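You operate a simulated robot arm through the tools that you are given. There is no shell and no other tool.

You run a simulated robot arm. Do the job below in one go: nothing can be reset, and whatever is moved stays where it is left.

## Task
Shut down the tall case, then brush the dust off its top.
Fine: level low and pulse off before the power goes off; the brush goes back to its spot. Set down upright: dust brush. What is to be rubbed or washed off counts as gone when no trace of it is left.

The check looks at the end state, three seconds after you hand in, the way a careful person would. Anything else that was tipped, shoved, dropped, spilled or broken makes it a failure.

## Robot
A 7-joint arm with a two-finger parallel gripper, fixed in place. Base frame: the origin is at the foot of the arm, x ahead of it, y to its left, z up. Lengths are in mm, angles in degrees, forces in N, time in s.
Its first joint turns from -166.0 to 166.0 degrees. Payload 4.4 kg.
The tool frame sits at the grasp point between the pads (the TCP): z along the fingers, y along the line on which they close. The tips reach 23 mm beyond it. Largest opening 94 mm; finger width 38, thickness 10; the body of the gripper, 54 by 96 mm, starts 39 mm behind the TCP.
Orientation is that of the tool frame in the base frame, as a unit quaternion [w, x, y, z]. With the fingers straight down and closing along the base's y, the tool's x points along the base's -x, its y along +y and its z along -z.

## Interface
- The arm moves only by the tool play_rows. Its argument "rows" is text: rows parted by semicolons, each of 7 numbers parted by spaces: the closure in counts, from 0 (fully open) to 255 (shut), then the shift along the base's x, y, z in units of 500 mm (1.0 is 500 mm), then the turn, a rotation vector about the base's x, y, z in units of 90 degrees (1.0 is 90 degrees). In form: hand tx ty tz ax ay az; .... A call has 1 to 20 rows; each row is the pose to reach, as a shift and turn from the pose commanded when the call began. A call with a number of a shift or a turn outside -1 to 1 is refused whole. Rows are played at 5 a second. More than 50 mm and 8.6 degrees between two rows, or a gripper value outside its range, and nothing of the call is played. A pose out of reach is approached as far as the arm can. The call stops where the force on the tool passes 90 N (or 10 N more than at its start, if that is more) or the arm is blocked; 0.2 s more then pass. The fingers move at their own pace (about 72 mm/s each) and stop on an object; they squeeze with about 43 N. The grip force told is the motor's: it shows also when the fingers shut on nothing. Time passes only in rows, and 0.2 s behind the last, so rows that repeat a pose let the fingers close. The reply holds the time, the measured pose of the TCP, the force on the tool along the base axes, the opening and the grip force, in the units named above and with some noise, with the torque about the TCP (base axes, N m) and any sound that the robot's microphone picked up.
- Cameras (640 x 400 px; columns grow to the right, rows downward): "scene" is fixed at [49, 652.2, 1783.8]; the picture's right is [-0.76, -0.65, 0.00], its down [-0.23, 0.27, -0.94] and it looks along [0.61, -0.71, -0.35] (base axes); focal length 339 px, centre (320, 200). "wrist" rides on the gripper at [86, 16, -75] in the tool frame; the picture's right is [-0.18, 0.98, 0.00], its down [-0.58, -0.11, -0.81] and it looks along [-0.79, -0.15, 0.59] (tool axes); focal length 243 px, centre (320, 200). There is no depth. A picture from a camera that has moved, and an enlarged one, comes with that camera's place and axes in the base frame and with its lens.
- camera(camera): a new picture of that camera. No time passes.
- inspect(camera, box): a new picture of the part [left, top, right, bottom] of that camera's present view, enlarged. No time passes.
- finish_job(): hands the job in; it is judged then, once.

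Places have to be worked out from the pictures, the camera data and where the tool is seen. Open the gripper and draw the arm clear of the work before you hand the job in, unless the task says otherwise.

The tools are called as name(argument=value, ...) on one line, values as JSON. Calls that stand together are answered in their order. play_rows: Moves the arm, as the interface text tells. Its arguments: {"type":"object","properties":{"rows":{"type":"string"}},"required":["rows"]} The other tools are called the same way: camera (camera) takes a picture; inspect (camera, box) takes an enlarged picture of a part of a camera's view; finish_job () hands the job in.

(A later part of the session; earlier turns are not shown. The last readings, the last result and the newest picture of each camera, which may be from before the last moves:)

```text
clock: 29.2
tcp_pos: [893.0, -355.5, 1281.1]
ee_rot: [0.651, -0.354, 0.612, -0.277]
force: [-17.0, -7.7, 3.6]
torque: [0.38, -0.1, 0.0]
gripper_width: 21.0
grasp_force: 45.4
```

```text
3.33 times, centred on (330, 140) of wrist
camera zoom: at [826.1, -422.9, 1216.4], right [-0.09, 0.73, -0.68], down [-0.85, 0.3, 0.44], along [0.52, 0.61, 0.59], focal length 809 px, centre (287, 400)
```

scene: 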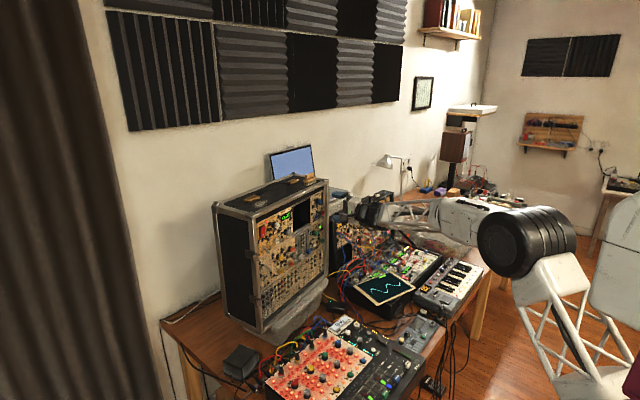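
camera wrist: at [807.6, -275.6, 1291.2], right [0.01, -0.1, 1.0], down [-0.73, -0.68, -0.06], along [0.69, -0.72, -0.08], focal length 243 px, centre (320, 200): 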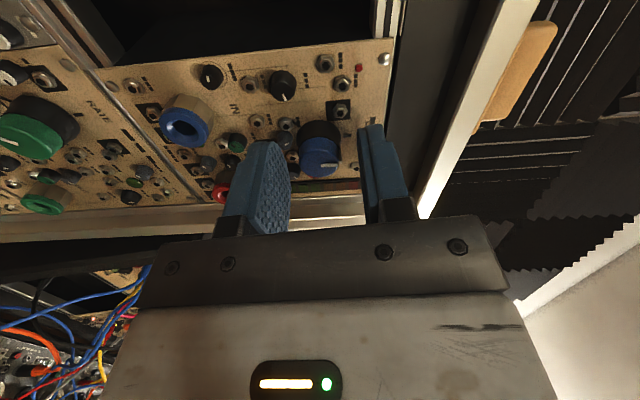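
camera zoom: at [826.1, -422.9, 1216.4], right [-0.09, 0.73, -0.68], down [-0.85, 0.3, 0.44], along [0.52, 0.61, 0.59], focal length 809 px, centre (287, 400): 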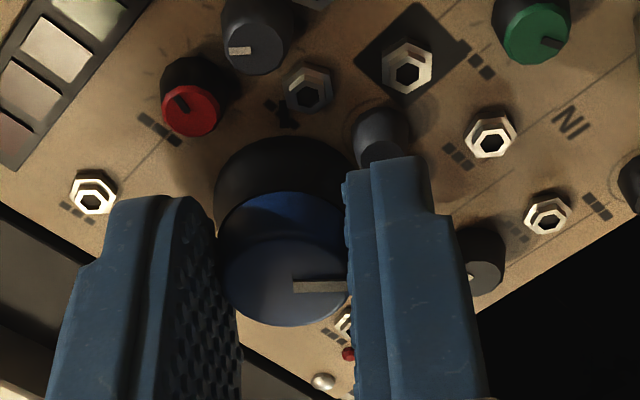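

The pointer slipped slightly against the fingers, so the knob is at its low stop. I'm opening, backing straight out, and checking the pointer.

play_rows(rows="150 0 0 0 0 0 0; 150 0 0 0 0 0 0; 150 -0.02 -0.0024 0 0 0 0; 150 -0.05 -0.0061 0 0 0 0; 150 -0.09 -0.011 0 0 0 0; 150 -0.14 -0.0171 0 0 0 0; 150 -0.2 -0.0244 0 0 0 0; 150 -0.2 -0.0244 0 0 0 0")

camera(camera="wrist")

inspect(camera="scene", box=[300, 185, 348, 215])

```text
clock: 31.0
tcp_pos: [790.4, -366.0, 1279.6]
ee_rot: [0.651, -0.354, 0.612, -0.276]
force: [0.5, 0.8, 0.6]
torque: [0.0, 0.02, 0.0]
gripper_width: 38.7
grasp_force: 0.1
```

```text
taken
camera wrist: at [725.3, -434.0, 1214.5], right [-0.09, 0.73, -0.67], down [-0.85, 0.3, 0.44], along [0.52, 0.61, 0.6], focal length 243 px, centre (320, 200)
```

wrist: 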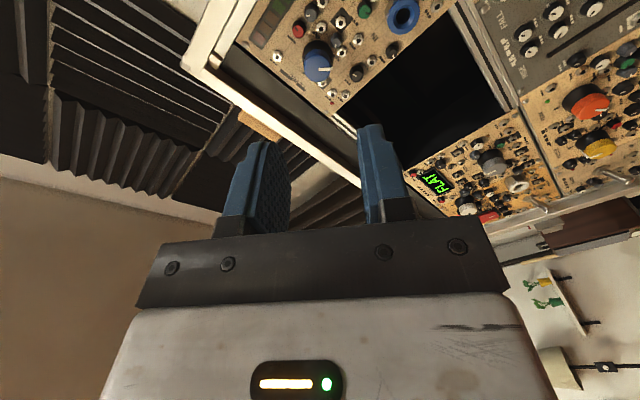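

```text
13.33 times, centred on (324, 200) of scene
camera zoom: at [49.0, 652.2, 1783.8], right [-0.76, -0.65, 0.0], down [-0.23, 0.27, -0.94], along [0.61, -0.71, -0.35], focal length 4519 px, centre (267, 200)
```

zoom: 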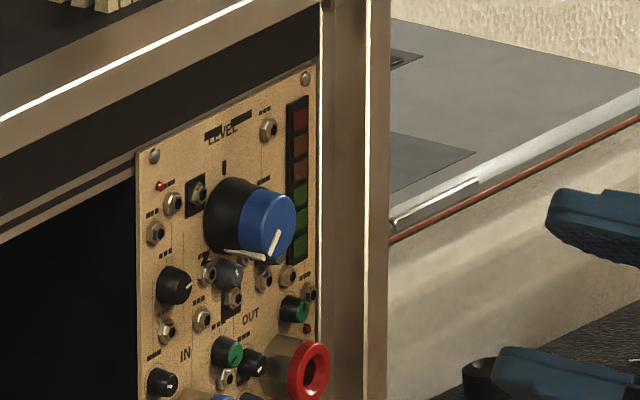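

LEVEL's pointer now sits at about half past seven, fully low. Next is PULSE: I'm rolling back upright and moving to about 60 mm in front of the button, closing the fingers on the way.

play_rows(rows="150 0.0085 0.0064 -0.0383 0.0585 0.0072 0; 150 0.0171 0.0128 -0.0766 0.1169 0.0143 0; 200 0.0256 0.0192 -0.115 0.1754 0.0215 0; 255 0.0342 0.0256 -0.1533 0.2338 0.0286 0; 255 0.0427 0.032 -0.1916 0.2923 0.0358 0; 255 0.0512 0.0384 -0.2299 0.3508 0.043 0; 255 0.0598 0.0448 -0.2682 0.4092 0.0501 0; 255 0.0683 0.0512 -0.3066 0.4677 0.0573 0; 255 0.0769 0.0576 -0.3449 0.5261 0.0644 0; 255 0.0854 0.064 -0.3832 0.5846 0.0716 0; 255 0.0854 0.064 -0.3832 0.5846 0.0716 0")

camera(camera="wrist")

inspect(camera="wrist", box=[240, 0, 400, 110])

inspect(camera="scene", box=[290, 215, 370, 265])

```text
clock: 33.4
tcp_pos: [833.9, -335.6, 1089.4]
ee_rot: [0.706, -0.043, 0.706, 0.043]
force: [0.4, 0.5, -0.1]
torque: [-0.02, 0.01, 0.02]
gripper_width: 0.1
grasp_force: 42.4
```

```text
taken
camera wrist: at [758.9, -327.9, 1002.0], right [-0.12, 0.98, 0.18], down [-0.79, -0.21, 0.58], along [0.61, -0.08, 0.79], focal length 243 px, centre (320, 200)
```

wrist: 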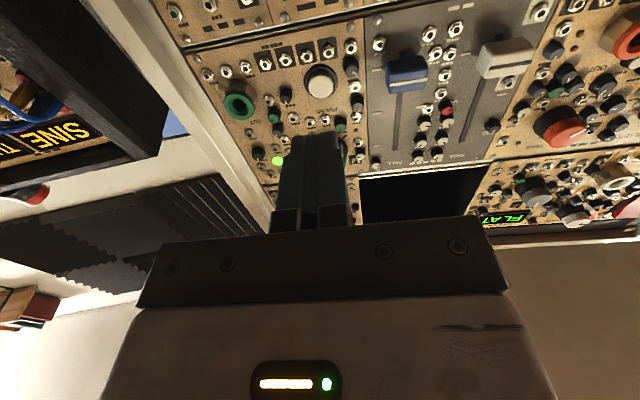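

```text
3.64 times, centred on (320, 55) of wrist
camera zoom: at [758.9, -327.9, 1002.0], right [-0.12, 0.98, 0.18], down [-0.79, -0.21, 0.58], along [0.61, -0.08, 0.79], focal length 882 px, centre (320, 727)
```

zoom: 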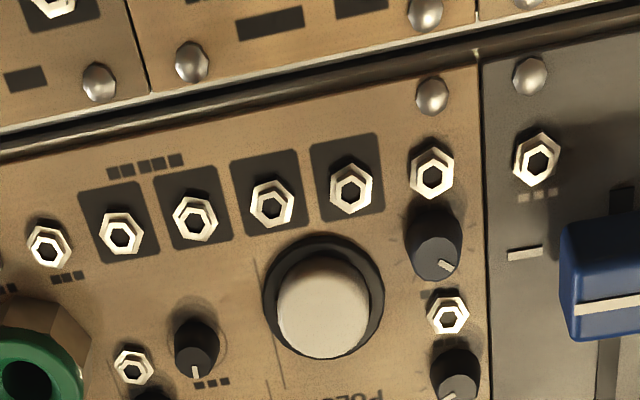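

```text
8.00 times, centred on (330, 240) of scene
camera zoom: at [49.0, 652.2, 1783.8], right [-0.76, -0.65, 0.0], down [-0.23, 0.27, -0.94], along [0.61, -0.71, -0.35], focal length 2711 px, centre (240, -120)
```

zoom: 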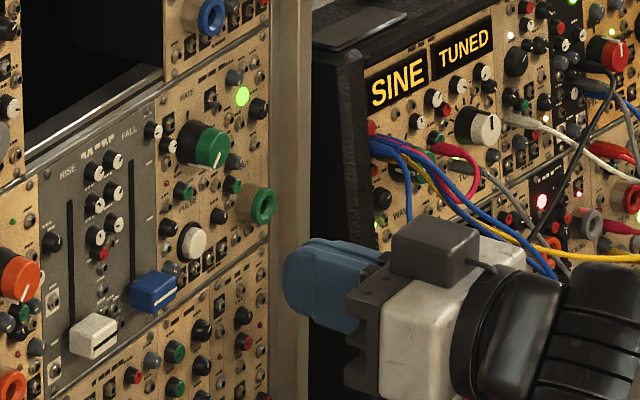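

Both views agree on the PULSE cap at about (916,-323.6,1086.7); the closed tips need about +1.4 mm y and −1.8 mm z. I'm advancing to just short of contact.

play_rows(rows="255 0.02 0.0052 -0.0036 0 0 0; 255 0.04 0.0077 -0.0036 0 0 0; 255 0.06 0.0101 -0.0036 0 0 0; 255 0.08 0.0126 -0.0036 0 0 0; 255 0.1 0.015 -0.0036 0 0 0; 255 0.11 0.0163 -0.0036 0 0 0; 255 0.11 0.0163 -0.0036 0 0 0")

inspect(camera="wrist", box=[240, 60, 400, 160])

inspect(camera="scene", box=[300, 220, 348, 255])

```text
clock: 35.0
tcp_pos: [889.8, -326.9, 1087.7]
ee_rot: [0.705, -0.043, 0.706, 0.042]
force: [0.8, -0.8, -0.3]
torque: [0.0, 0.02, -0.03]
gripper_width: 0.0
grasp_force: 42.8
```

```text
4.00 times, centred on (320, 110) of wrist
camera zoom: at [814.9, -319.1, 1000.7], right [-0.12, 0.98, 0.18], down [-0.79, -0.21, 0.58], along [0.61, -0.07, 0.79], focal length 970 px, centre (320, 560)
```

zoom: 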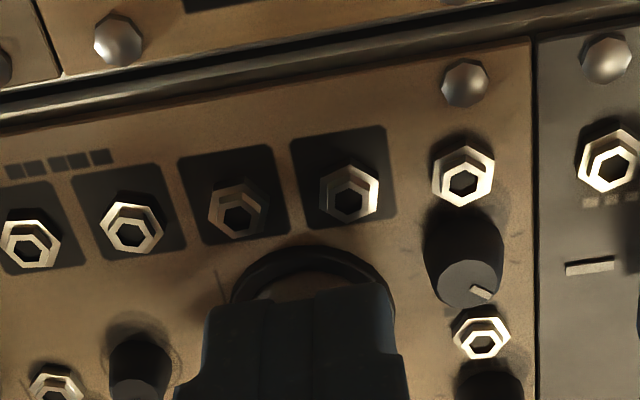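

```text
11.43 times, centred on (324, 238) of scene
camera zoom: at [49.0, 652.2, 1783.8], right [-0.76, -0.65, 0.0], down [-0.23, 0.27, -0.94], along [0.61, -0.71, -0.35], focal length 3873 px, centre (274, -229)
```

zoom: 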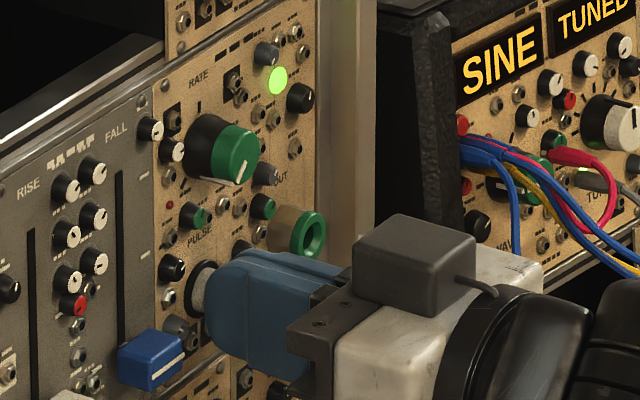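

The tips are centred on the button with about 3 mm to go, and the light is still on. I'm advancing in small steps to feel the press.

play_rows(rows="255 0.004 0.0005 0 0 0 0; 255 0.006 0.0007 0 0 0 0; 255 0.008 0.001 0 0 0 0; 255 0.01 0.0012 0 0 0 0")

```text
clock: 36.0
tcp_pos: [894.8, -327.0, 1087.8]
ee_rot: [0.706, -0.042, 0.706, 0.043]
force: [-2.8, 1.8, -0.5]
torque: [0.06, 0.0, 0.05]
gripper_width: 0.1
grasp_force: 42.6
heard: click
```

I heard a click with about 3 N of push. I'm backing off straight and watching whether the light stops blinking.

play_rows(rows="255 -0.01 -0.0012 0 0 0 0; 255 -0.04 -0.0049 0 0 0 0; 255 -0.08 -0.0098 0 0 0 0; 255 -0.12 -0.0147 0 0 0 0; 255 -0.12 -0.0147 0 0 0 0")

inspect(camera="scene", box=[300, 220, 348, 255])

inspect(camera="wrist", box=[200, 0, 440, 200])

```text
clock: 37.2
tcp_pos: [833.7, -333.3, 1087.0]
ee_rot: [0.705, -0.043, 0.706, 0.041]
force: [-0.4, 0.6, 0.6]
torque: [0.02, 0.02, 0.02]
gripper_width: 0.0
grasp_force: 42.5
```

```text
11.43 times, centred on (324, 238) of scene
camera zoom: at [49.0, 652.2, 1783.8], right [-0.76, -0.65, 0.0], down [-0.23, 0.27, -0.94], along [0.61, -0.71, -0.35], focal length 3873 px, centre (274, -229)
```

zoom: 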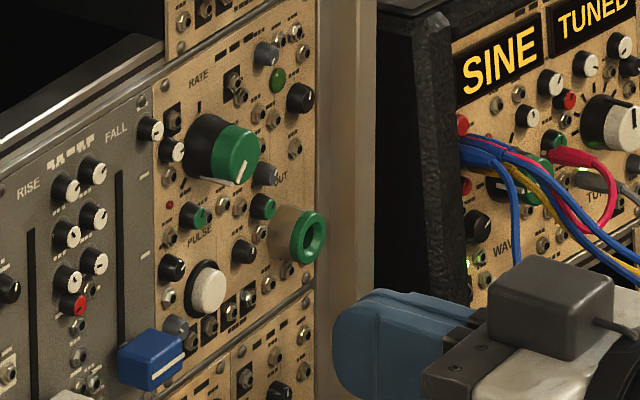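

```text
2.00 times, centred on (320, 100) of wrist
camera zoom: at [758.5, -326.1, 1000.4], right [-0.12, 0.98, 0.18], down [-0.79, -0.21, 0.58], along [0.61, -0.07, 0.79], focal length 485 px, centre (320, 400)
```

zoom: 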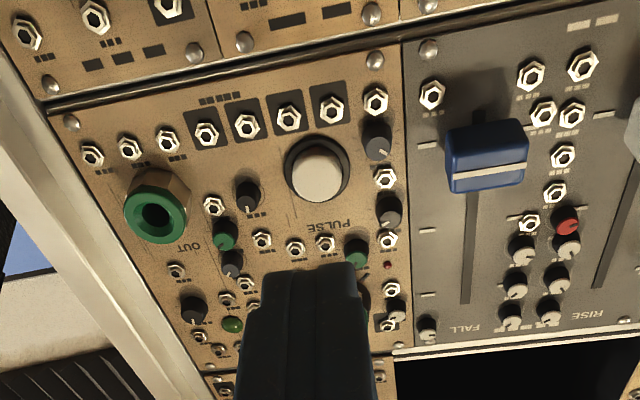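

The light is dark now. To be sure it isn't just the dark half of a blink, I'm sampling it at several moments while I draw back.

play_rows(rows="255 -0.02 0 0 0 0 0")

inspect(camera="scene", box=[308, 222, 330, 242])

play_rows(rows="255 -0.02 0 0 0 0 0")

inspect(camera="scene", box=[308, 222, 330, 242])

play_rows(rows="255 -0.02 0 0 0 0 0; 255 -0.02 0 0 0 0 0")

inspect(camera="scene", box=[308, 222, 330, 242])

play_rows(rows="255 -0.02 0 0 0 0 0; 255 -0.02 0 0 0 0 0; 255 -0.02 0 0 0 0 0")

inspect(camera="scene", box=[308, 222, 330, 242])

```text
clock: 37.6
tcp_pos: [825.2, -334.5, 1086.5]
ee_rot: [0.706, -0.043, 0.706, 0.042]
force: [0.2, 0.3, -0.1]
torque: [-0.03, -0.04, -0.01]
gripper_width: 0.2
grasp_force: 42.3
```

```text
16.00 times, centred on (319, 232) of scene
camera zoom: at [49.0, 652.2, 1783.8], right [-0.76, -0.65, 0.0], down [-0.23, 0.27, -0.94], along [0.61, -0.71, -0.35], focal length 5422 px, centre (336, -312)
```

zoom: 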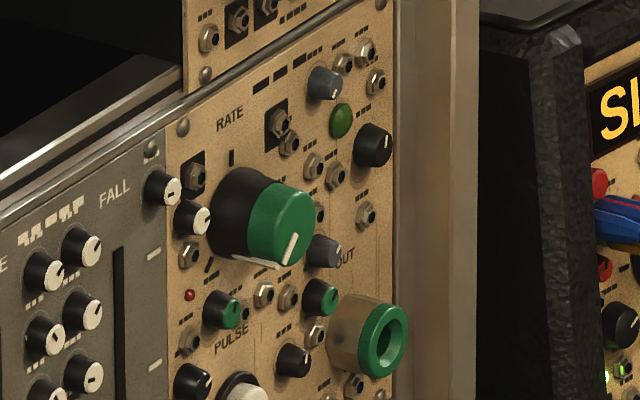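

```text
clock: 38.0
tcp_pos: [813.5, -333.9, 1086.5]
ee_rot: [0.705, -0.043, 0.706, 0.042]
force: [0.2, -0.6, -0.6]
torque: [-0.02, -0.01, 0.01]
gripper_width: 0.0
grasp_force: 42.0
```

```text
16.00 times, centred on (319, 232) of scene
camera zoom: at [49.0, 652.2, 1783.8], right [-0.76, -0.65, 0.0], down [-0.23, 0.27, -0.94], along [0.61, -0.71, -0.35], focal length 5422 px, centre (336, -312)
```

zoom: 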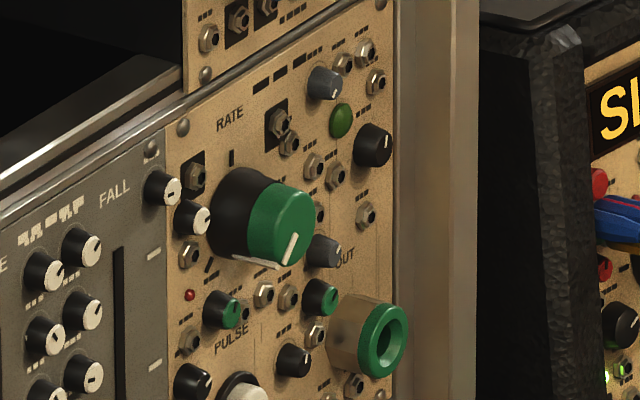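

```text
clock: 38.6
tcp_pos: [803.1, -334.2, 1088.1]
ee_rot: [0.705, -0.044, 0.706, 0.043]
force: [0.7, 0.3, 0.9]
torque: [0.0, 0.01, -0.01]
gripper_width: 0.0
grasp_force: 42.2
```

```text
16.00 times, centred on (319, 232) of scene
camera zoom: at [49.0, 652.2, 1783.8], right [-0.76, -0.65, 0.0], down [-0.23, 0.27, -0.94], along [0.61, -0.71, -0.35], focal length 5422 px, centre (336, -312)
```

zoom: 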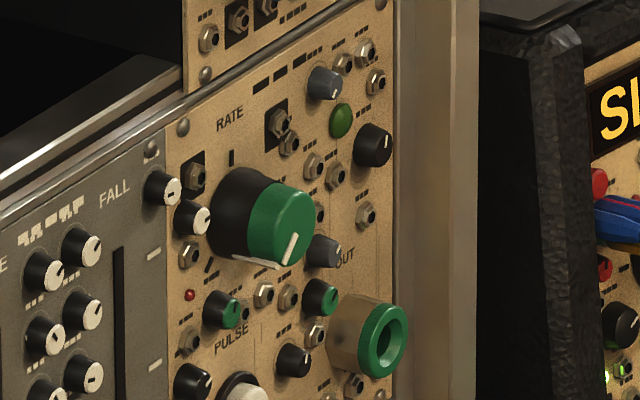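

```text
clock: 39.4
tcp_pos: [792.5, -333.6, 1087.1]
ee_rot: [0.706, -0.043, 0.706, 0.043]
force: [0.0, 1.2, -0.3]
torque: [-0.01, -0.03, 0.01]
gripper_width: 0.0
grasp_force: 42.9
```

```text
16.00 times, centred on (319, 232) of scene
camera zoom: at [49.0, 652.2, 1783.8], right [-0.76, -0.65, 0.0], down [-0.23, 0.27, -0.94], along [0.61, -0.71, -0.35], focal length 5422 px, centre (336, -312)
```

zoom: 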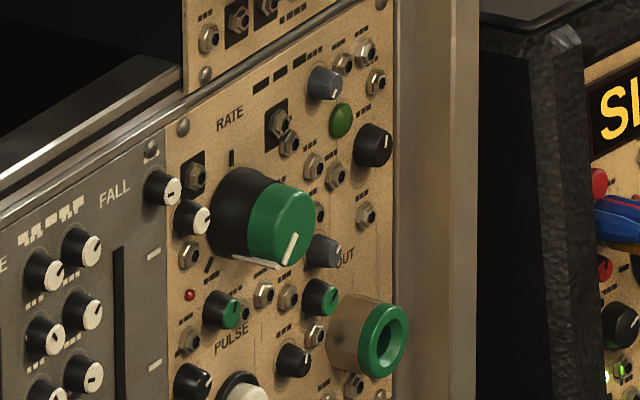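

The light has stayed dark across five samples over 2.2 s, so PULSE is off (I'll check once more before power). Now I'm moving to a stand-off in front of the POWER rocker to see which end is raised.

play_rows(rows="255 -0.0126 0.0611 0.0382 0 0 0; 255 -0.0126 0.1223 0.0764 0 0 0; 255 -0.0126 0.1834 0.1146 0 0 0; 255 -0.0126 0.2446 0.1528 0 0 0; 255 -0.0126 0.3057 0.191 0 0 0; 255 -0.0126 0.3668 0.2292 0 0 0; 255 -0.0126 0.428 0.2674 0 0 0; 255 -0.0126 0.4891 0.3056 0 0 0; 255 -0.0126 0.5503 0.3438 0 0 0; 255 -0.0126 0.6114 0.382 0 0 0; 255 -0.0126 0.6114 0.382 0 0 0")

camera(camera="wrist")

inspect(camera="wrist", box=[240, 0, 400, 110])

inspect(camera="scene", box=[240, 205, 304, 245])

inspect(camera="scene", box=[308, 222, 330, 242])

```text
clock: 41.8
tcp_pos: [786.5, -25.9, 1278.6]
ee_rot: [0.705, -0.044, 0.707, 0.043]
force: [0.2, -0.2, -0.6]
torque: [-0.02, -0.01, 0.0]
gripper_width: 0.0
grasp_force: 42.0
```

```text
taken
camera wrist: at [711.6, -19.6, 1191.6], right [-0.12, 0.98, 0.18], down [-0.79, -0.21, 0.58], along [0.61, -0.07, 0.79], focal length 243 px, centre (320, 200)
```

wrist: 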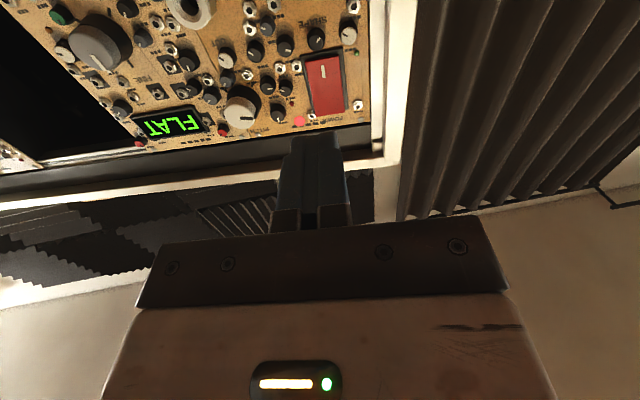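

```text
3.64 times, centred on (320, 55) of wrist
camera zoom: at [711.6, -19.6, 1191.6], right [-0.12, 0.98, 0.18], down [-0.79, -0.21, 0.58], along [0.61, -0.07, 0.79], focal length 882 px, centre (320, 727)
```

zoom: 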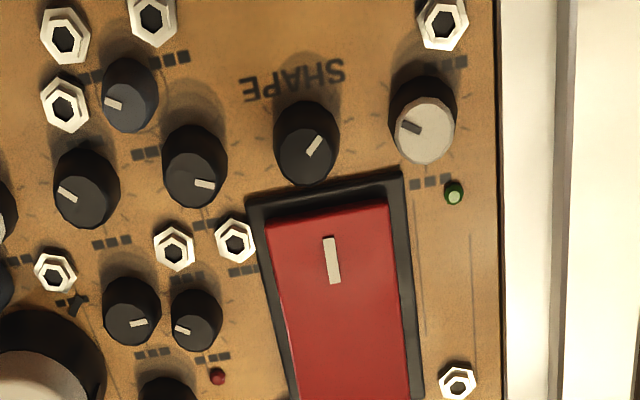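

```text
10.00 times, centred on (272, 225) of scene
camera zoom: at [49.0, 652.2, 1783.8], right [-0.76, -0.65, 0.0], down [-0.23, 0.27, -0.94], along [0.61, -0.71, -0.35], focal length 3389 px, centre (800, -50)
```

zoom: 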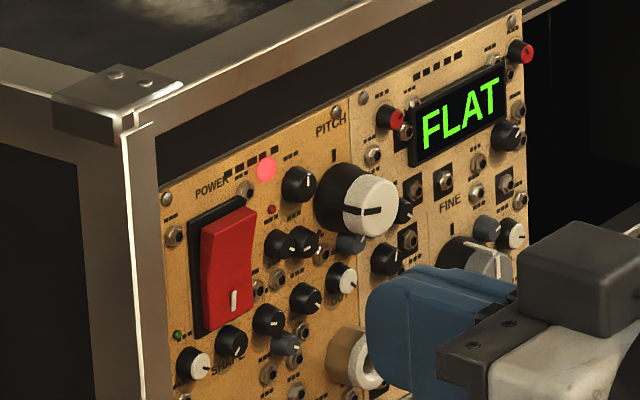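

```text
16.00 times, centred on (319, 232) of scene
camera zoom: at [49.0, 652.2, 1783.8], right [-0.76, -0.65, 0.0], down [-0.23, 0.27, -0.94], along [0.61, -0.71, -0.35], focal length 5422 px, centre (336, -312)
```

zoom: 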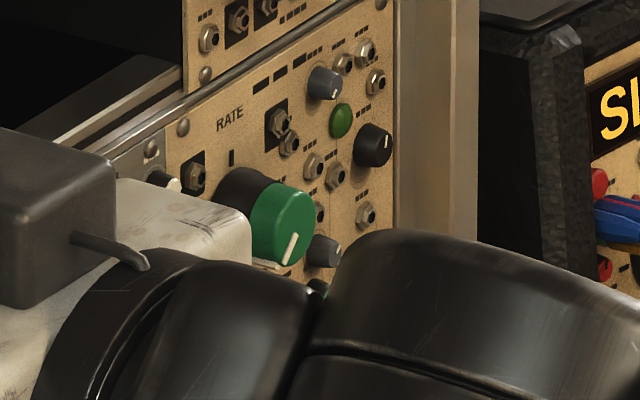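

PULSE's light is still dark at 41.8 s, so it's off. I'm zooming on the rocker to see its profile.

inspect(camera="scene", box=[256, 222, 270, 242])

inspect(camera="wrist", box=[280, 40, 380, 130])

```text
16.00 times, centred on (263, 232) of scene
camera zoom: at [49.0, 652.2, 1783.8], right [-0.76, -0.65, 0.0], down [-0.23, 0.27, -0.94], along [0.61, -0.71, -0.35], focal length 5422 px, centre (1232, -312)
```

zoom: 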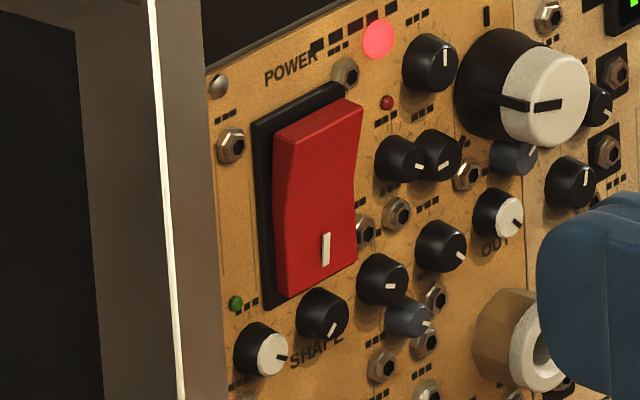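

```text
4.44 times, centred on (330, 85) of wrist
camera zoom: at [711.6, -19.6, 1191.6], right [-0.12, 0.98, 0.18], down [-0.79, -0.21, 0.58], along [0.61, -0.07, 0.79], focal length 1078 px, centre (276, 711)
```

zoom: 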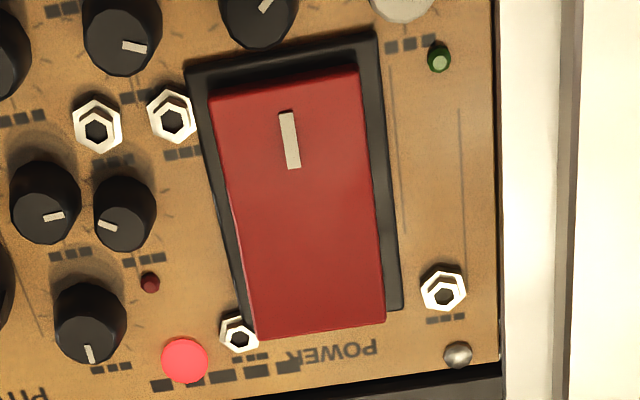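

The rocker's top end sticks out (front edge at about (868,-12.8,1297)), and the bottom end with the "I" mark is pressed in, so it's on. Pressing the upper part switches it off; I'm moving the closed tips to just before contact at z≈1292.

play_rows(rows="255 0.0 0.003 0.0134 0 0 0; 255 0.02 0.008 0.0268 0 0 0; 255 0.045 0.012 0.0268 0 0 0; 255 0.07 0.015 0.0268 0 0 0; 255 0.09 0.0175 0.0268 0 0 0; 255 0.106 0.0196 0.0268 0 0 0; 255 0.106 0.0196 0.0268 0 0 0")

inspect(camera="scene", box=[252, 214, 284, 242])

inspect(camera="wrist", box=[260, 60, 400, 160])

```text
clock: 43.4
tcp_pos: [841.3, -19.4, 1292.0]
ee_rot: [0.706, -0.043, 0.706, 0.043]
force: [0.3, 0.1, -0.6]
torque: [-0.02, 0.02, 0.0]
gripper_width: 0.1
grasp_force: 42.6
```

```text
14.29 times, centred on (268, 228) of scene
camera zoom: at [49.0, 652.2, 1783.8], right [-0.76, -0.65, 0.0], down [-0.23, 0.27, -0.94], along [0.61, -0.71, -0.35], focal length 4841 px, centre (1063, -200)
```

zoom: 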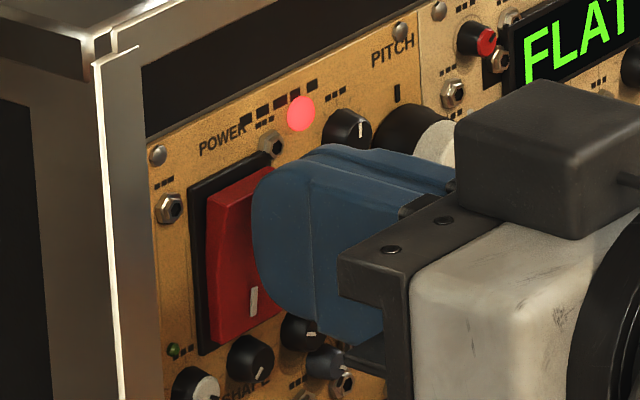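

```text
4.00 times, centred on (330, 110) of wrist
camera zoom: at [766.0, -10.5, 1205.3], right [-0.12, 0.98, 0.18], down [-0.79, -0.21, 0.58], along [0.61, -0.08, 0.79], focal length 970 px, centre (280, 560)
```

zoom: 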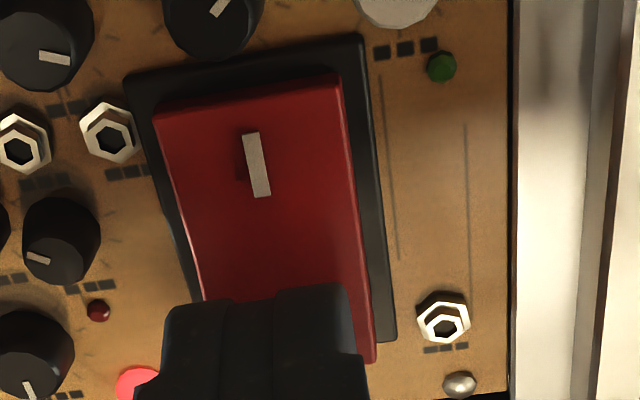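

The tips are about 3 mm too far right of the rocker's centre line, so I'm correcting +3 mm in y and pressing in small steps.

play_rows(rows="255 0 0.006 0 0 0 0; 255 0.004 0.0065 0 0 0 0; 255 0.008 0.007 0 0 0 0; 255 0.012 0.0075 0 0 0 0; 255 0.015 0.0078 0 0 0 0; 255 0.015 0.0078 0 0 0 0")

inspect(camera="scene", box=[252, 214, 284, 242])

```text
clock: 44.8
tcp_pos: [846.8, -14.9, 1293.0]
ee_rot: [0.705, -0.044, 0.706, 0.043]
force: [-59.7, -2.2, -5.8]
torque: [-0.12, 0.84, 0.43]
gripper_width: 0.0
grasp_force: 42.3
heard: click
stopped in row 6: the force on the tool passed its limit at 94 N (the readings are from after the stop); the commanded pose is now the measured one
```

```text
14.29 times, centred on (268, 228) of scene
camera zoom: at [49.0, 652.2, 1783.8], right [-0.76, -0.65, 0.0], down [-0.23, 0.27, -0.94], along [0.61, -0.71, -0.35], focal length 4841 px, centre (1063, -200)
```

zoom: 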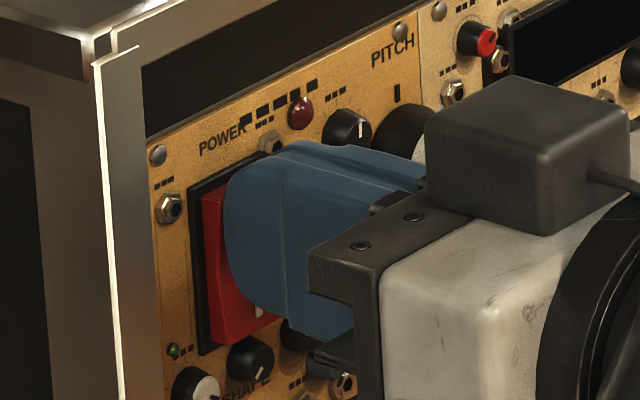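

The click came, the power LED and the FLAT display are dark, and the case edges look unmoved in the picture. I'm backing off straight and checking everything.

play_rows(rows="255 -0.01 -0.0012 0 0 0 0; 255 -0.04 -0.0049 0 0 0 0; 255 -0.09 -0.011 0 0 0 0; 255 -0.16 -0.0196 0 0 0 0; 255 -0.24 -0.0294 0 0 0 0; 255 -0.24 -0.0294 0 0 0 0")

inspect(camera="scene", box=[200, 160, 360, 260])

inspect(camera="scene", box=[256, 222, 270, 242])

camera(camera="scene")

```text
clock: 46.2
tcp_pos: [727.7, -27.1, 1290.9]
ee_rot: [0.705, -0.042, 0.707, 0.042]
force: [1.0, 0.1, 0.5]
torque: [0.01, 0.0, -0.05]
gripper_width: 0.0
grasp_force: 42.5
```

```text
4.00 times, centred on (280, 210) of scene
camera zoom: at [49.0, 652.2, 1783.8], right [-0.76, -0.65, 0.0], down [-0.23, 0.27, -0.94], along [0.61, -0.71, -0.35], focal length 1356 px, centre (480, 160)
```

zoom: 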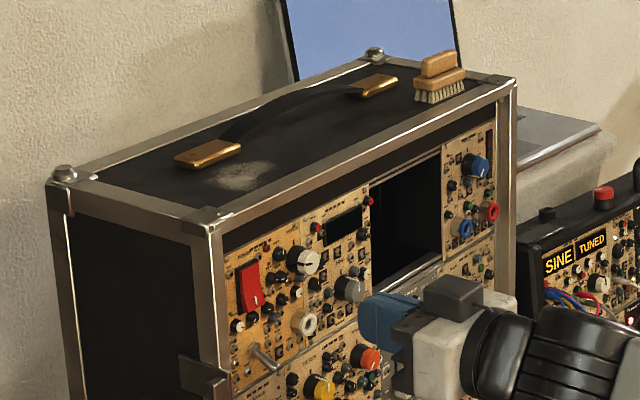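

```text
16.00 times, centred on (263, 232) of scene
camera zoom: at [49.0, 652.2, 1783.8], right [-0.76, -0.65, 0.0], down [-0.23, 0.27, -0.94], along [0.61, -0.71, -0.35], focal length 5422 px, centre (1232, -312)
```

zoom: 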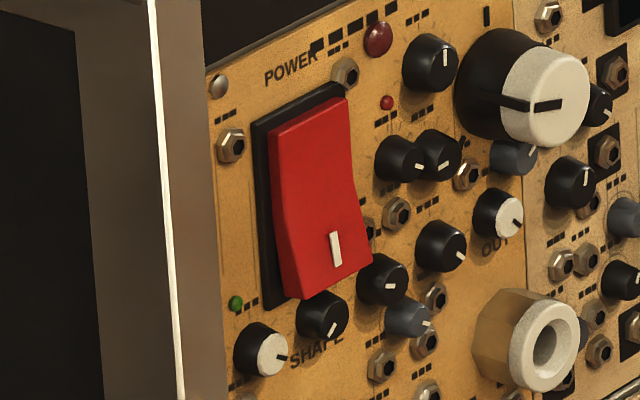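

```text
taken
```

scene: 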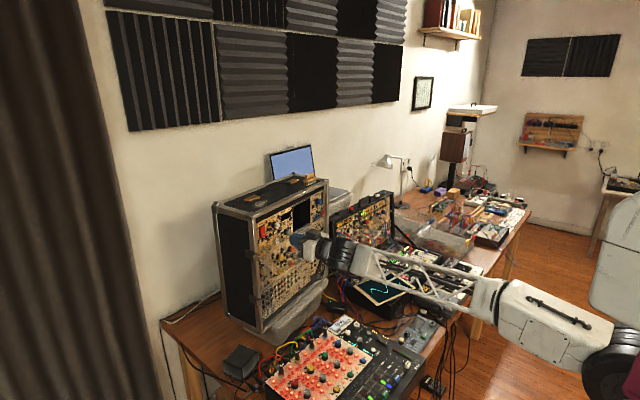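

The rocker has flipped with its bottom end out, everything is dark, and the case corners sit at the same pixels as before, so the shutdown is done. For the brush, I'm raising the arm and turning the tool down, fingers open, to view the case top.

play_rows(rows="255 -0.0046 -0.0288 0.0448 -0.0051 0.0832 -0.0051; 255 -0.0092 -0.0577 0.0897 -0.0102 0.1665 -0.0102; 200 -0.0138 -0.0865 0.1345 -0.0153 0.2497 -0.0153; 100 -0.0183 -0.1153 0.1793 -0.0204 0.3329 -0.0204; 0 -0.0229 -0.1442 0.2242 -0.0255 0.4161 -0.0255; 0 -0.0275 -0.173 0.269 -0.0306 0.4994 -0.0306; 0 -0.0321 -0.2018 0.3138 -0.0356 0.5826 -0.0356; 0 -0.0367 -0.2307 0.3587 -0.0407 0.6658 -0.0407; 0 -0.0413 -0.2595 0.4035 -0.0458 0.749 -0.0458; 0 -0.0458 -0.2883 0.4483 -0.0509 0.8323 -0.0509; 0 -0.0504 -0.3172 0.4932 -0.056 0.9155 -0.056; 0 -0.055 -0.346 0.538 -0.0611 0.9987 -0.0611; 0 -0.055 -0.346 0.538 -0.0611 0.9987 -0.0611")

camera(camera="wrist")

camera(camera="scene")

```text
clock: 49.0
tcp_pos: [698.6, -201.3, 1560.1]
ee_rot: [-0.001, 0.001, 1.0, -0.001]
force: [1.0, 0.2, -0.4]
torque: [0.0, 0.03, 0.01]
gripper_width: 94.0
grasp_force: 0.1
```

```text
taken
camera wrist: at [613.6, -184.6, 1634.2], right [0.18, 0.98, 0.0], down [0.58, -0.11, 0.8], along [0.79, -0.15, -0.59], focal length 243 px, centre (320, 200)
```

wrist: 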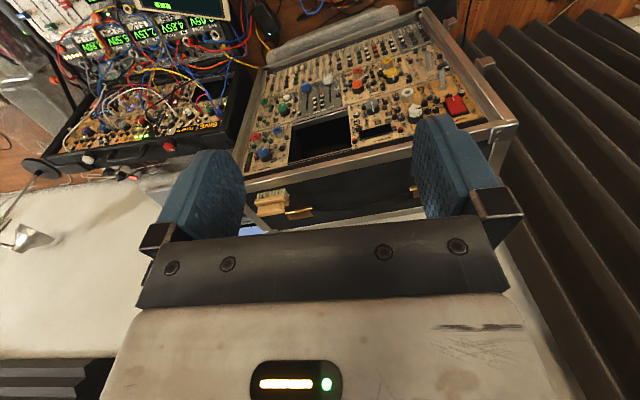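

```text
taken
```

scene: 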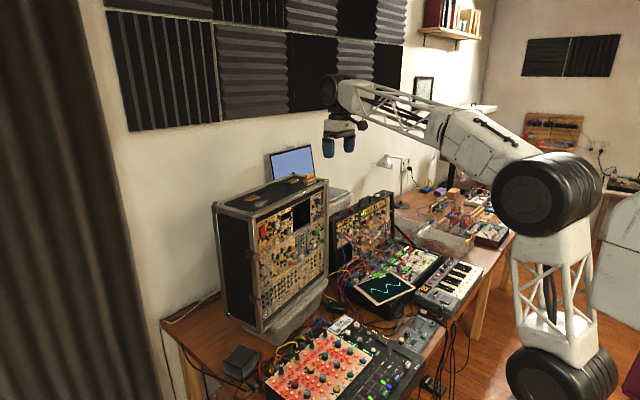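

The brush shows at the left between the fingers, and the dust is hidden behind the right finger. I'm zooming on the brush to fix its place and orientation.

inspect(camera="wrist", box=[240, 175, 320, 225])

inspect(camera="scene", box=[298, 170, 322, 188])

```text
8.00 times, centred on (280, 200) of wrist
camera zoom: at [613.6, -184.6, 1634.2], right [0.18, 0.98, 0.0], down [0.58, -0.11, 0.8], along [0.79, -0.15, -0.59], focal length 1941 px, centre (640, 200)
```

zoom: 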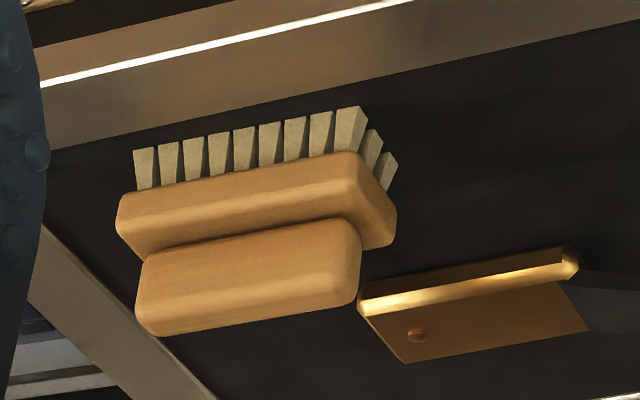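

```text
16.00 times, centred on (310, 179) of scene
camera zoom: at [49.0, 652.2, 1783.8], right [-0.76, -0.65, 0.0], down [-0.23, 0.27, -0.94], along [0.61, -0.71, -0.35], focal length 5422 px, centre (480, 536)
```

zoom: 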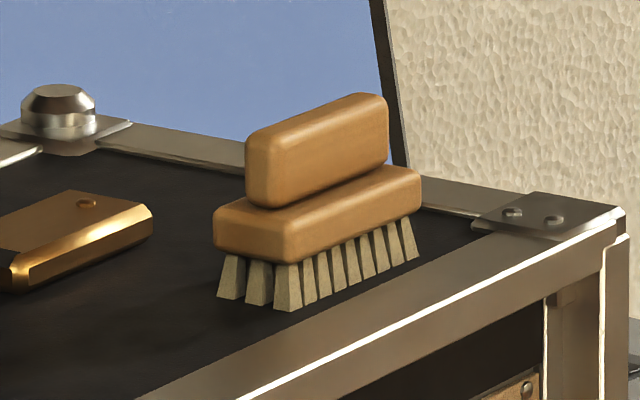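

Intersecting both views puts the brush's front bristle edge at about x≈938 with y from −308 to −362 on a top surface near z≈1357, long side parallel to the case front. I'm hovering above it with the tool straight down, turned so the fingers close across the handle's thickness, to check reach.

play_rows(rows="0 0.04 -0.0223 -0.0067 0 0 -0.0768; 0 0.08 -0.0447 -0.0133 0 0 -0.1537; 0 0.12 -0.067 -0.02 0 0 -0.2305; 0 0.16 -0.0893 -0.0267 0 0 -0.3073; 0 0.2 -0.1117 -0.0333 0 0 -0.3842; 0 0.24 -0.134 -0.04 0 0 -0.461; 0 0.28 -0.1563 -0.0467 0 0 -0.5378; 0 0.32 -0.1787 -0.0533 0 0 -0.6147; 0 0.36 -0.201 -0.06 0 0 -0.6915; 0 0.4 -0.2233 -0.0667 0 0 -0.7683; 0 0.44 -0.2457 -0.0733 0 0 -0.8452; 0 0.482 -0.268 -0.08 0 0 -0.922; 0 0.482 -0.268 -0.08 0 0 -0.922")

camera(camera="wrist")

camera(camera="scene")

```text
clock: 51.8
tcp_pos: [941.5, -335.7, 1522.1]
ee_rot: [-0.001, 0.662, 0.75, 0.0]
force: [0.1, 0.0, 1.1]
torque: [0.0, 0.0, -0.03]
gripper_width: 93.8
grasp_force: 0.0
```

```text
taken
camera wrist: at [947.8, -246.8, 1595.5], right [1.0, -0.06, 0.0], down [-0.04, -0.59, 0.81], along [-0.05, -0.8, -0.59], focal length 243 px, centre (320, 200)
```

wrist: 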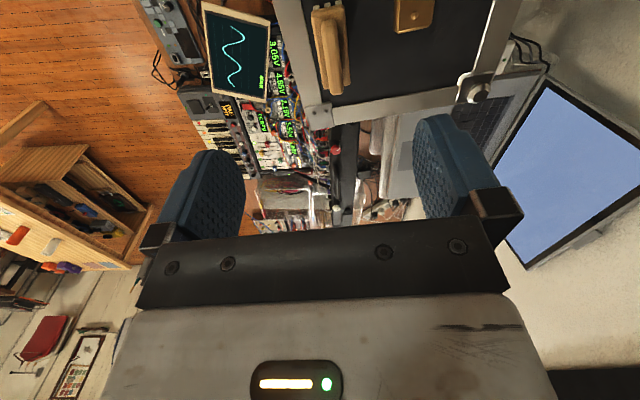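

```text
taken
```

scene: 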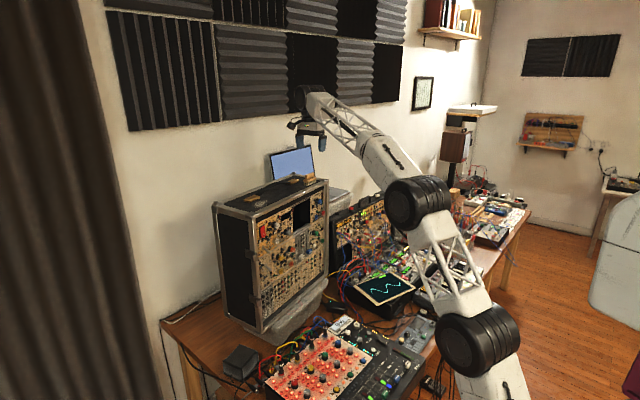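

Reach is fine straight down. I'm zooming on the brush and strap bracket from here.

inspect(camera="wrist", box=[260, 0, 420, 100])

inspect(camera="scene", box=[270, 130, 350, 190])

```text
4.00 times, centred on (340, 50) of wrist
camera zoom: at [947.8, -246.8, 1595.5], right [1.0, -0.06, 0.0], down [-0.04, -0.59, 0.81], along [-0.05, -0.8, -0.59], focal length 970 px, centre (240, 800)
```

zoom: 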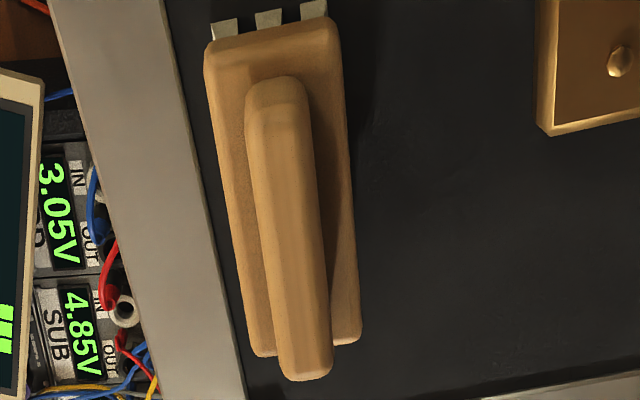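

```text
6.67 times, centred on (310, 160) of scene
camera zoom: at [49.0, 652.2, 1783.8], right [-0.76, -0.65, 0.0], down [-0.23, 0.27, -0.94], along [0.61, -0.71, -0.35], focal length 2259 px, centre (387, 467)
```

zoom: 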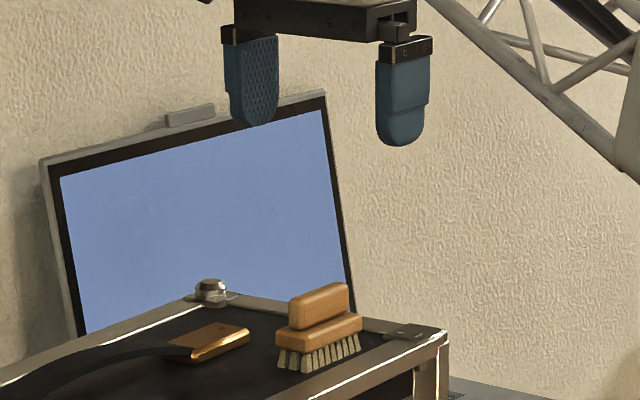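

The brush centre comes out at about (953,-339.5), handle top near z≈1395, block top near 1376, with the strap bracket starting at x≈1005 behind it. I'm narrowing the fingers to about 50 mm to clear the bracket, centring over the handle and descending partway for a check.

play_rows(rows="60 0.01 -0.004 -0.03 0 0 0; 120 0.023 -0.0076 -0.07 0 0 0; 120 0.023 -0.0076 -0.11 0 0 0; 120 0.023 -0.0076 -0.15 0 0 0; 120 0.023 -0.0076 -0.15 0 0 0")

camera(camera="wrist")

inspect(camera="wrist", box=[230, 0, 430, 150])

inspect(camera="scene", box=[284, 150, 340, 190])

```text
clock: 53.0
tcp_pos: [953.7, -337.7, 1447.0]
ee_rot: [0.0, 0.662, 0.75, 0.0]
force: [1.1, 0.1, -0.3]
torque: [-0.02, 0.04, -0.04]
gripper_width: 49.4
grasp_force: 0.1
```

```text
taken
camera wrist: at [960.0, -250.4, 1520.6], right [1.0, -0.06, 0.0], down [-0.04, -0.59, 0.81], along [-0.05, -0.8, -0.59], focal length 243 px, centre (320, 200)
```

wrist: 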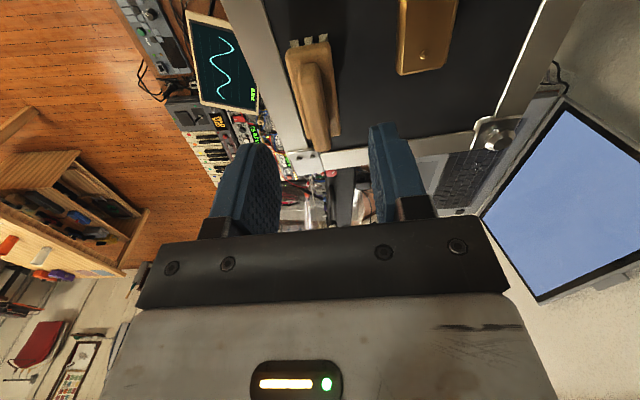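

```text
2.67 times, centred on (330, 75) of wrist
camera zoom: at [960.0, -250.4, 1520.6], right [1.0, -0.06, 0.0], down [-0.04, -0.59, 0.81], along [-0.05, -0.8, -0.59], focal length 647 px, centre (293, 533)
```

zoom: 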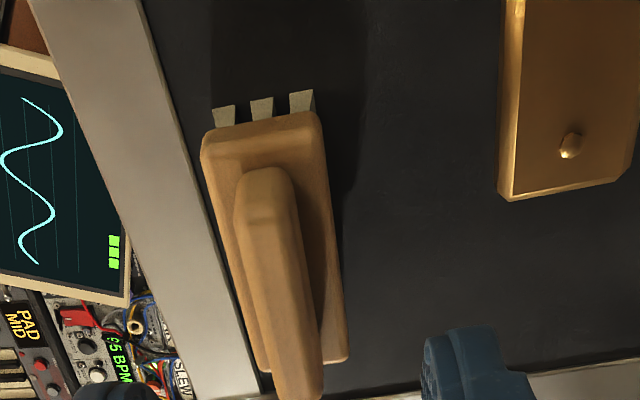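

```text
10.00 times, centred on (312, 170) of scene
camera zoom: at [49.0, 652.2, 1783.8], right [-0.76, -0.65, 0.0], down [-0.23, 0.27, -0.94], along [0.61, -0.71, -0.35], focal length 3389 px, centre (400, 500)
```

zoom: 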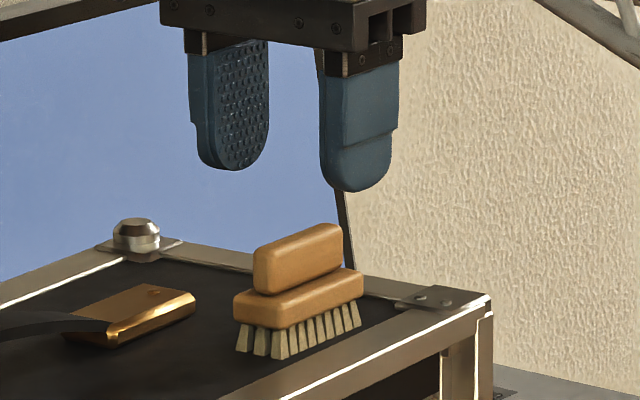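

The handle spans y −315 to −365 and z 1378 to 1395, centred at (953.4,-340). I'm descending so the tips stop about 3 mm above the brush block.

play_rows(rows="120 0 -0.0046 -0.02 0 0 0; 120 0 -0.0046 -0.045 0 0 0; 120 0 -0.0046 -0.066 0 0 0; 120 0 -0.0046 -0.078 0 0 0; 120 0 -0.0046 -0.086 0 0 0; 120 0 -0.0046 -0.086 0 0 0")

inspect(camera="scene", box=[284, 150, 340, 190])

inspect(camera="wrist", box=[230, 50, 430, 200])

```text
clock: 54.4
tcp_pos: [952.8, -341.6, 1402.7]
ee_rot: [-0.001, 0.662, 0.75, 0.001]
force: [0.9, 0.4, -0.6]
torque: [0.02, -0.03, -0.01]
gripper_width: 49.9
grasp_force: 0.0
```

```text
10.00 times, centred on (312, 170) of scene
camera zoom: at [49.0, 652.2, 1783.8], right [-0.76, -0.65, 0.0], down [-0.23, 0.27, -0.94], along [0.61, -0.71, -0.35], focal length 3389 px, centre (400, 500)
```

zoom: 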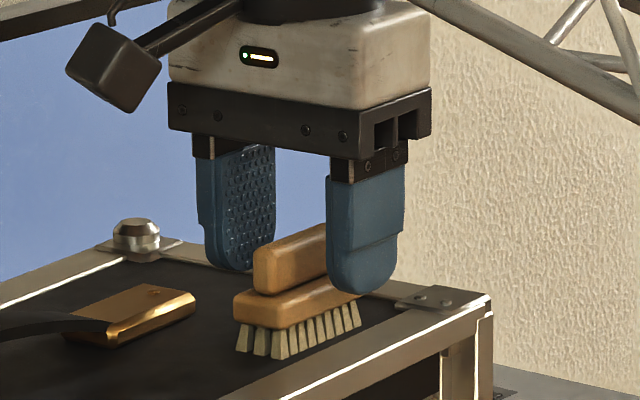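

```text
2.67 times, centred on (330, 125) of wrist
camera zoom: at [959.6, -253.4, 1477.1], right [1.0, -0.06, 0.0], down [-0.04, -0.59, 0.81], along [-0.05, -0.8, -0.59], focal length 647 px, centre (293, 400)
```

zoom: 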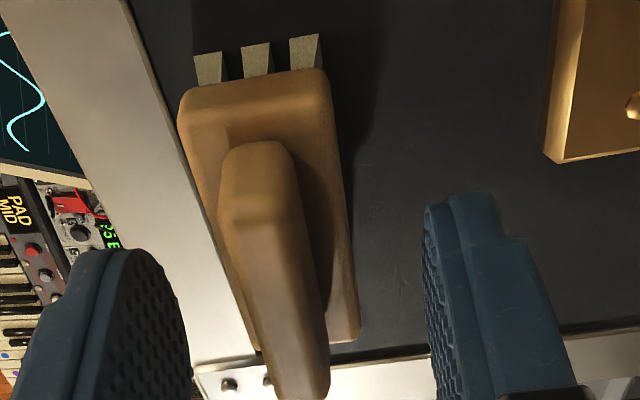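

The fingers straddle the handle with the measured centre matching (952.8). I'm closing on the handle.

play_rows(rows="160 0 0 0 0 0 0; 190 0 0 0 0 0 0; 215 0 0 0 0 0 0; 255 0 0 0 0 0 0; 255 0 0 0 0 0 0; 255 0 0 0 0 0 0")

inspect(camera="scene", box=[284, 150, 340, 190])

inspect(camera="wrist", box=[230, 50, 430, 200])

```text
clock: 55.8
tcp_pos: [953.4, -341.9, 1403.7]
ee_rot: [0.0, 0.661, 0.75, 0.001]
force: [1.3, -0.3, 0.2]
torque: [0.01, 0.0, -0.01]
gripper_width: 11.1
grasp_force: 42.9
```

```text
10.00 times, centred on (312, 170) of scene
camera zoom: at [49.0, 652.2, 1783.8], right [-0.76, -0.65, 0.0], down [-0.23, 0.27, -0.94], along [0.61, -0.71, -0.35], focal length 3389 px, centre (400, 500)
```

zoom: 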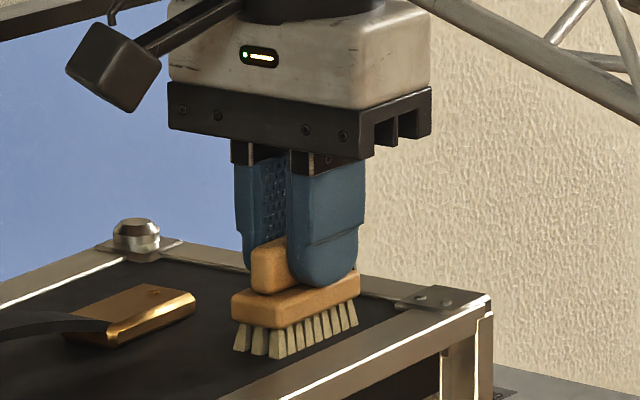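

```text
2.67 times, centred on (330, 125) of wrist
camera zoom: at [959.6, -253.4, 1477.3], right [1.0, -0.06, 0.0], down [-0.04, -0.59, 0.81], along [-0.05, -0.8, -0.59], focal length 647 px, centre (293, 400)
```

zoom: 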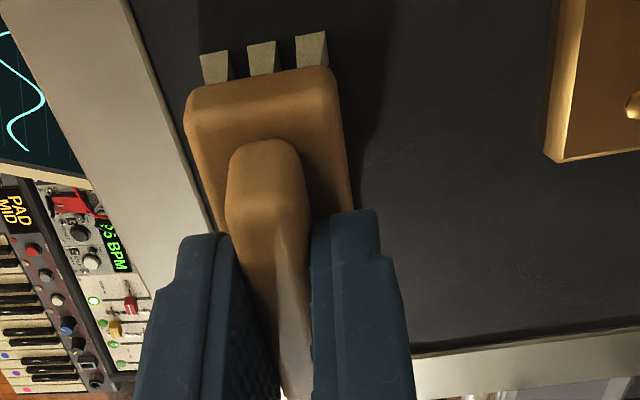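

The handle is gripped, and the brush shifted about 1 mm toward the rear in closing, which I'll undo when returning it. I'm lifting 60 mm and checking that it hangs level.

play_rows(rows="255 0 0 0.02 0 0 0; 255 0 0 0.06 0 0 0; 255 0 0 0.12 0 0 0; 255 0 0 0.12 0 0 0")

inspect(camera="scene", box=[270, 140, 340, 190])

inspect(camera="wrist", box=[230, 50, 430, 200])

```text
clock: 56.8
tcp_pos: [953.0, -341.1, 1462.5]
ee_rot: [-0.001, 0.662, 0.749, 0.001]
force: [0.5, -0.2, -0.1]
torque: [-0.05, -0.03, -0.04]
gripper_width: 0.1
grasp_force: 42.0
```

```text
8.00 times, centred on (305, 165) of scene
camera zoom: at [49.0, 652.2, 1783.8], right [-0.76, -0.65, 0.0], down [-0.23, 0.27, -0.94], along [0.61, -0.71, -0.35], focal length 2711 px, centre (440, 480)
```

zoom: 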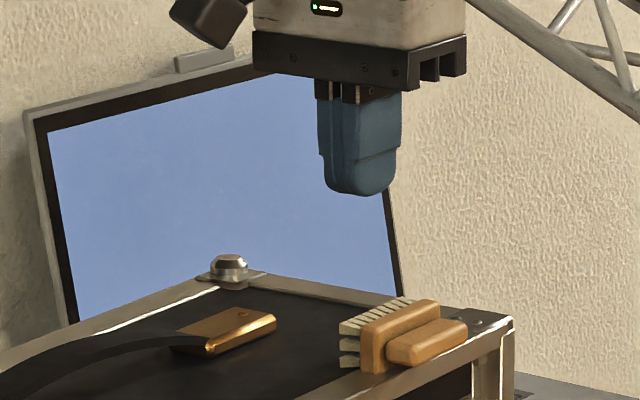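

```text
2.67 times, centred on (330, 125) of wrist
camera zoom: at [959.7, -254.1, 1535.3], right [1.0, -0.06, 0.0], down [-0.04, -0.59, 0.81], along [-0.05, -0.8, -0.59], focal length 647 px, centre (293, 400)
```

zoom: 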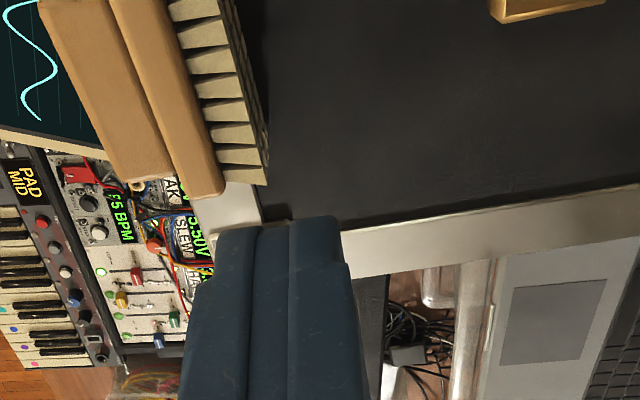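

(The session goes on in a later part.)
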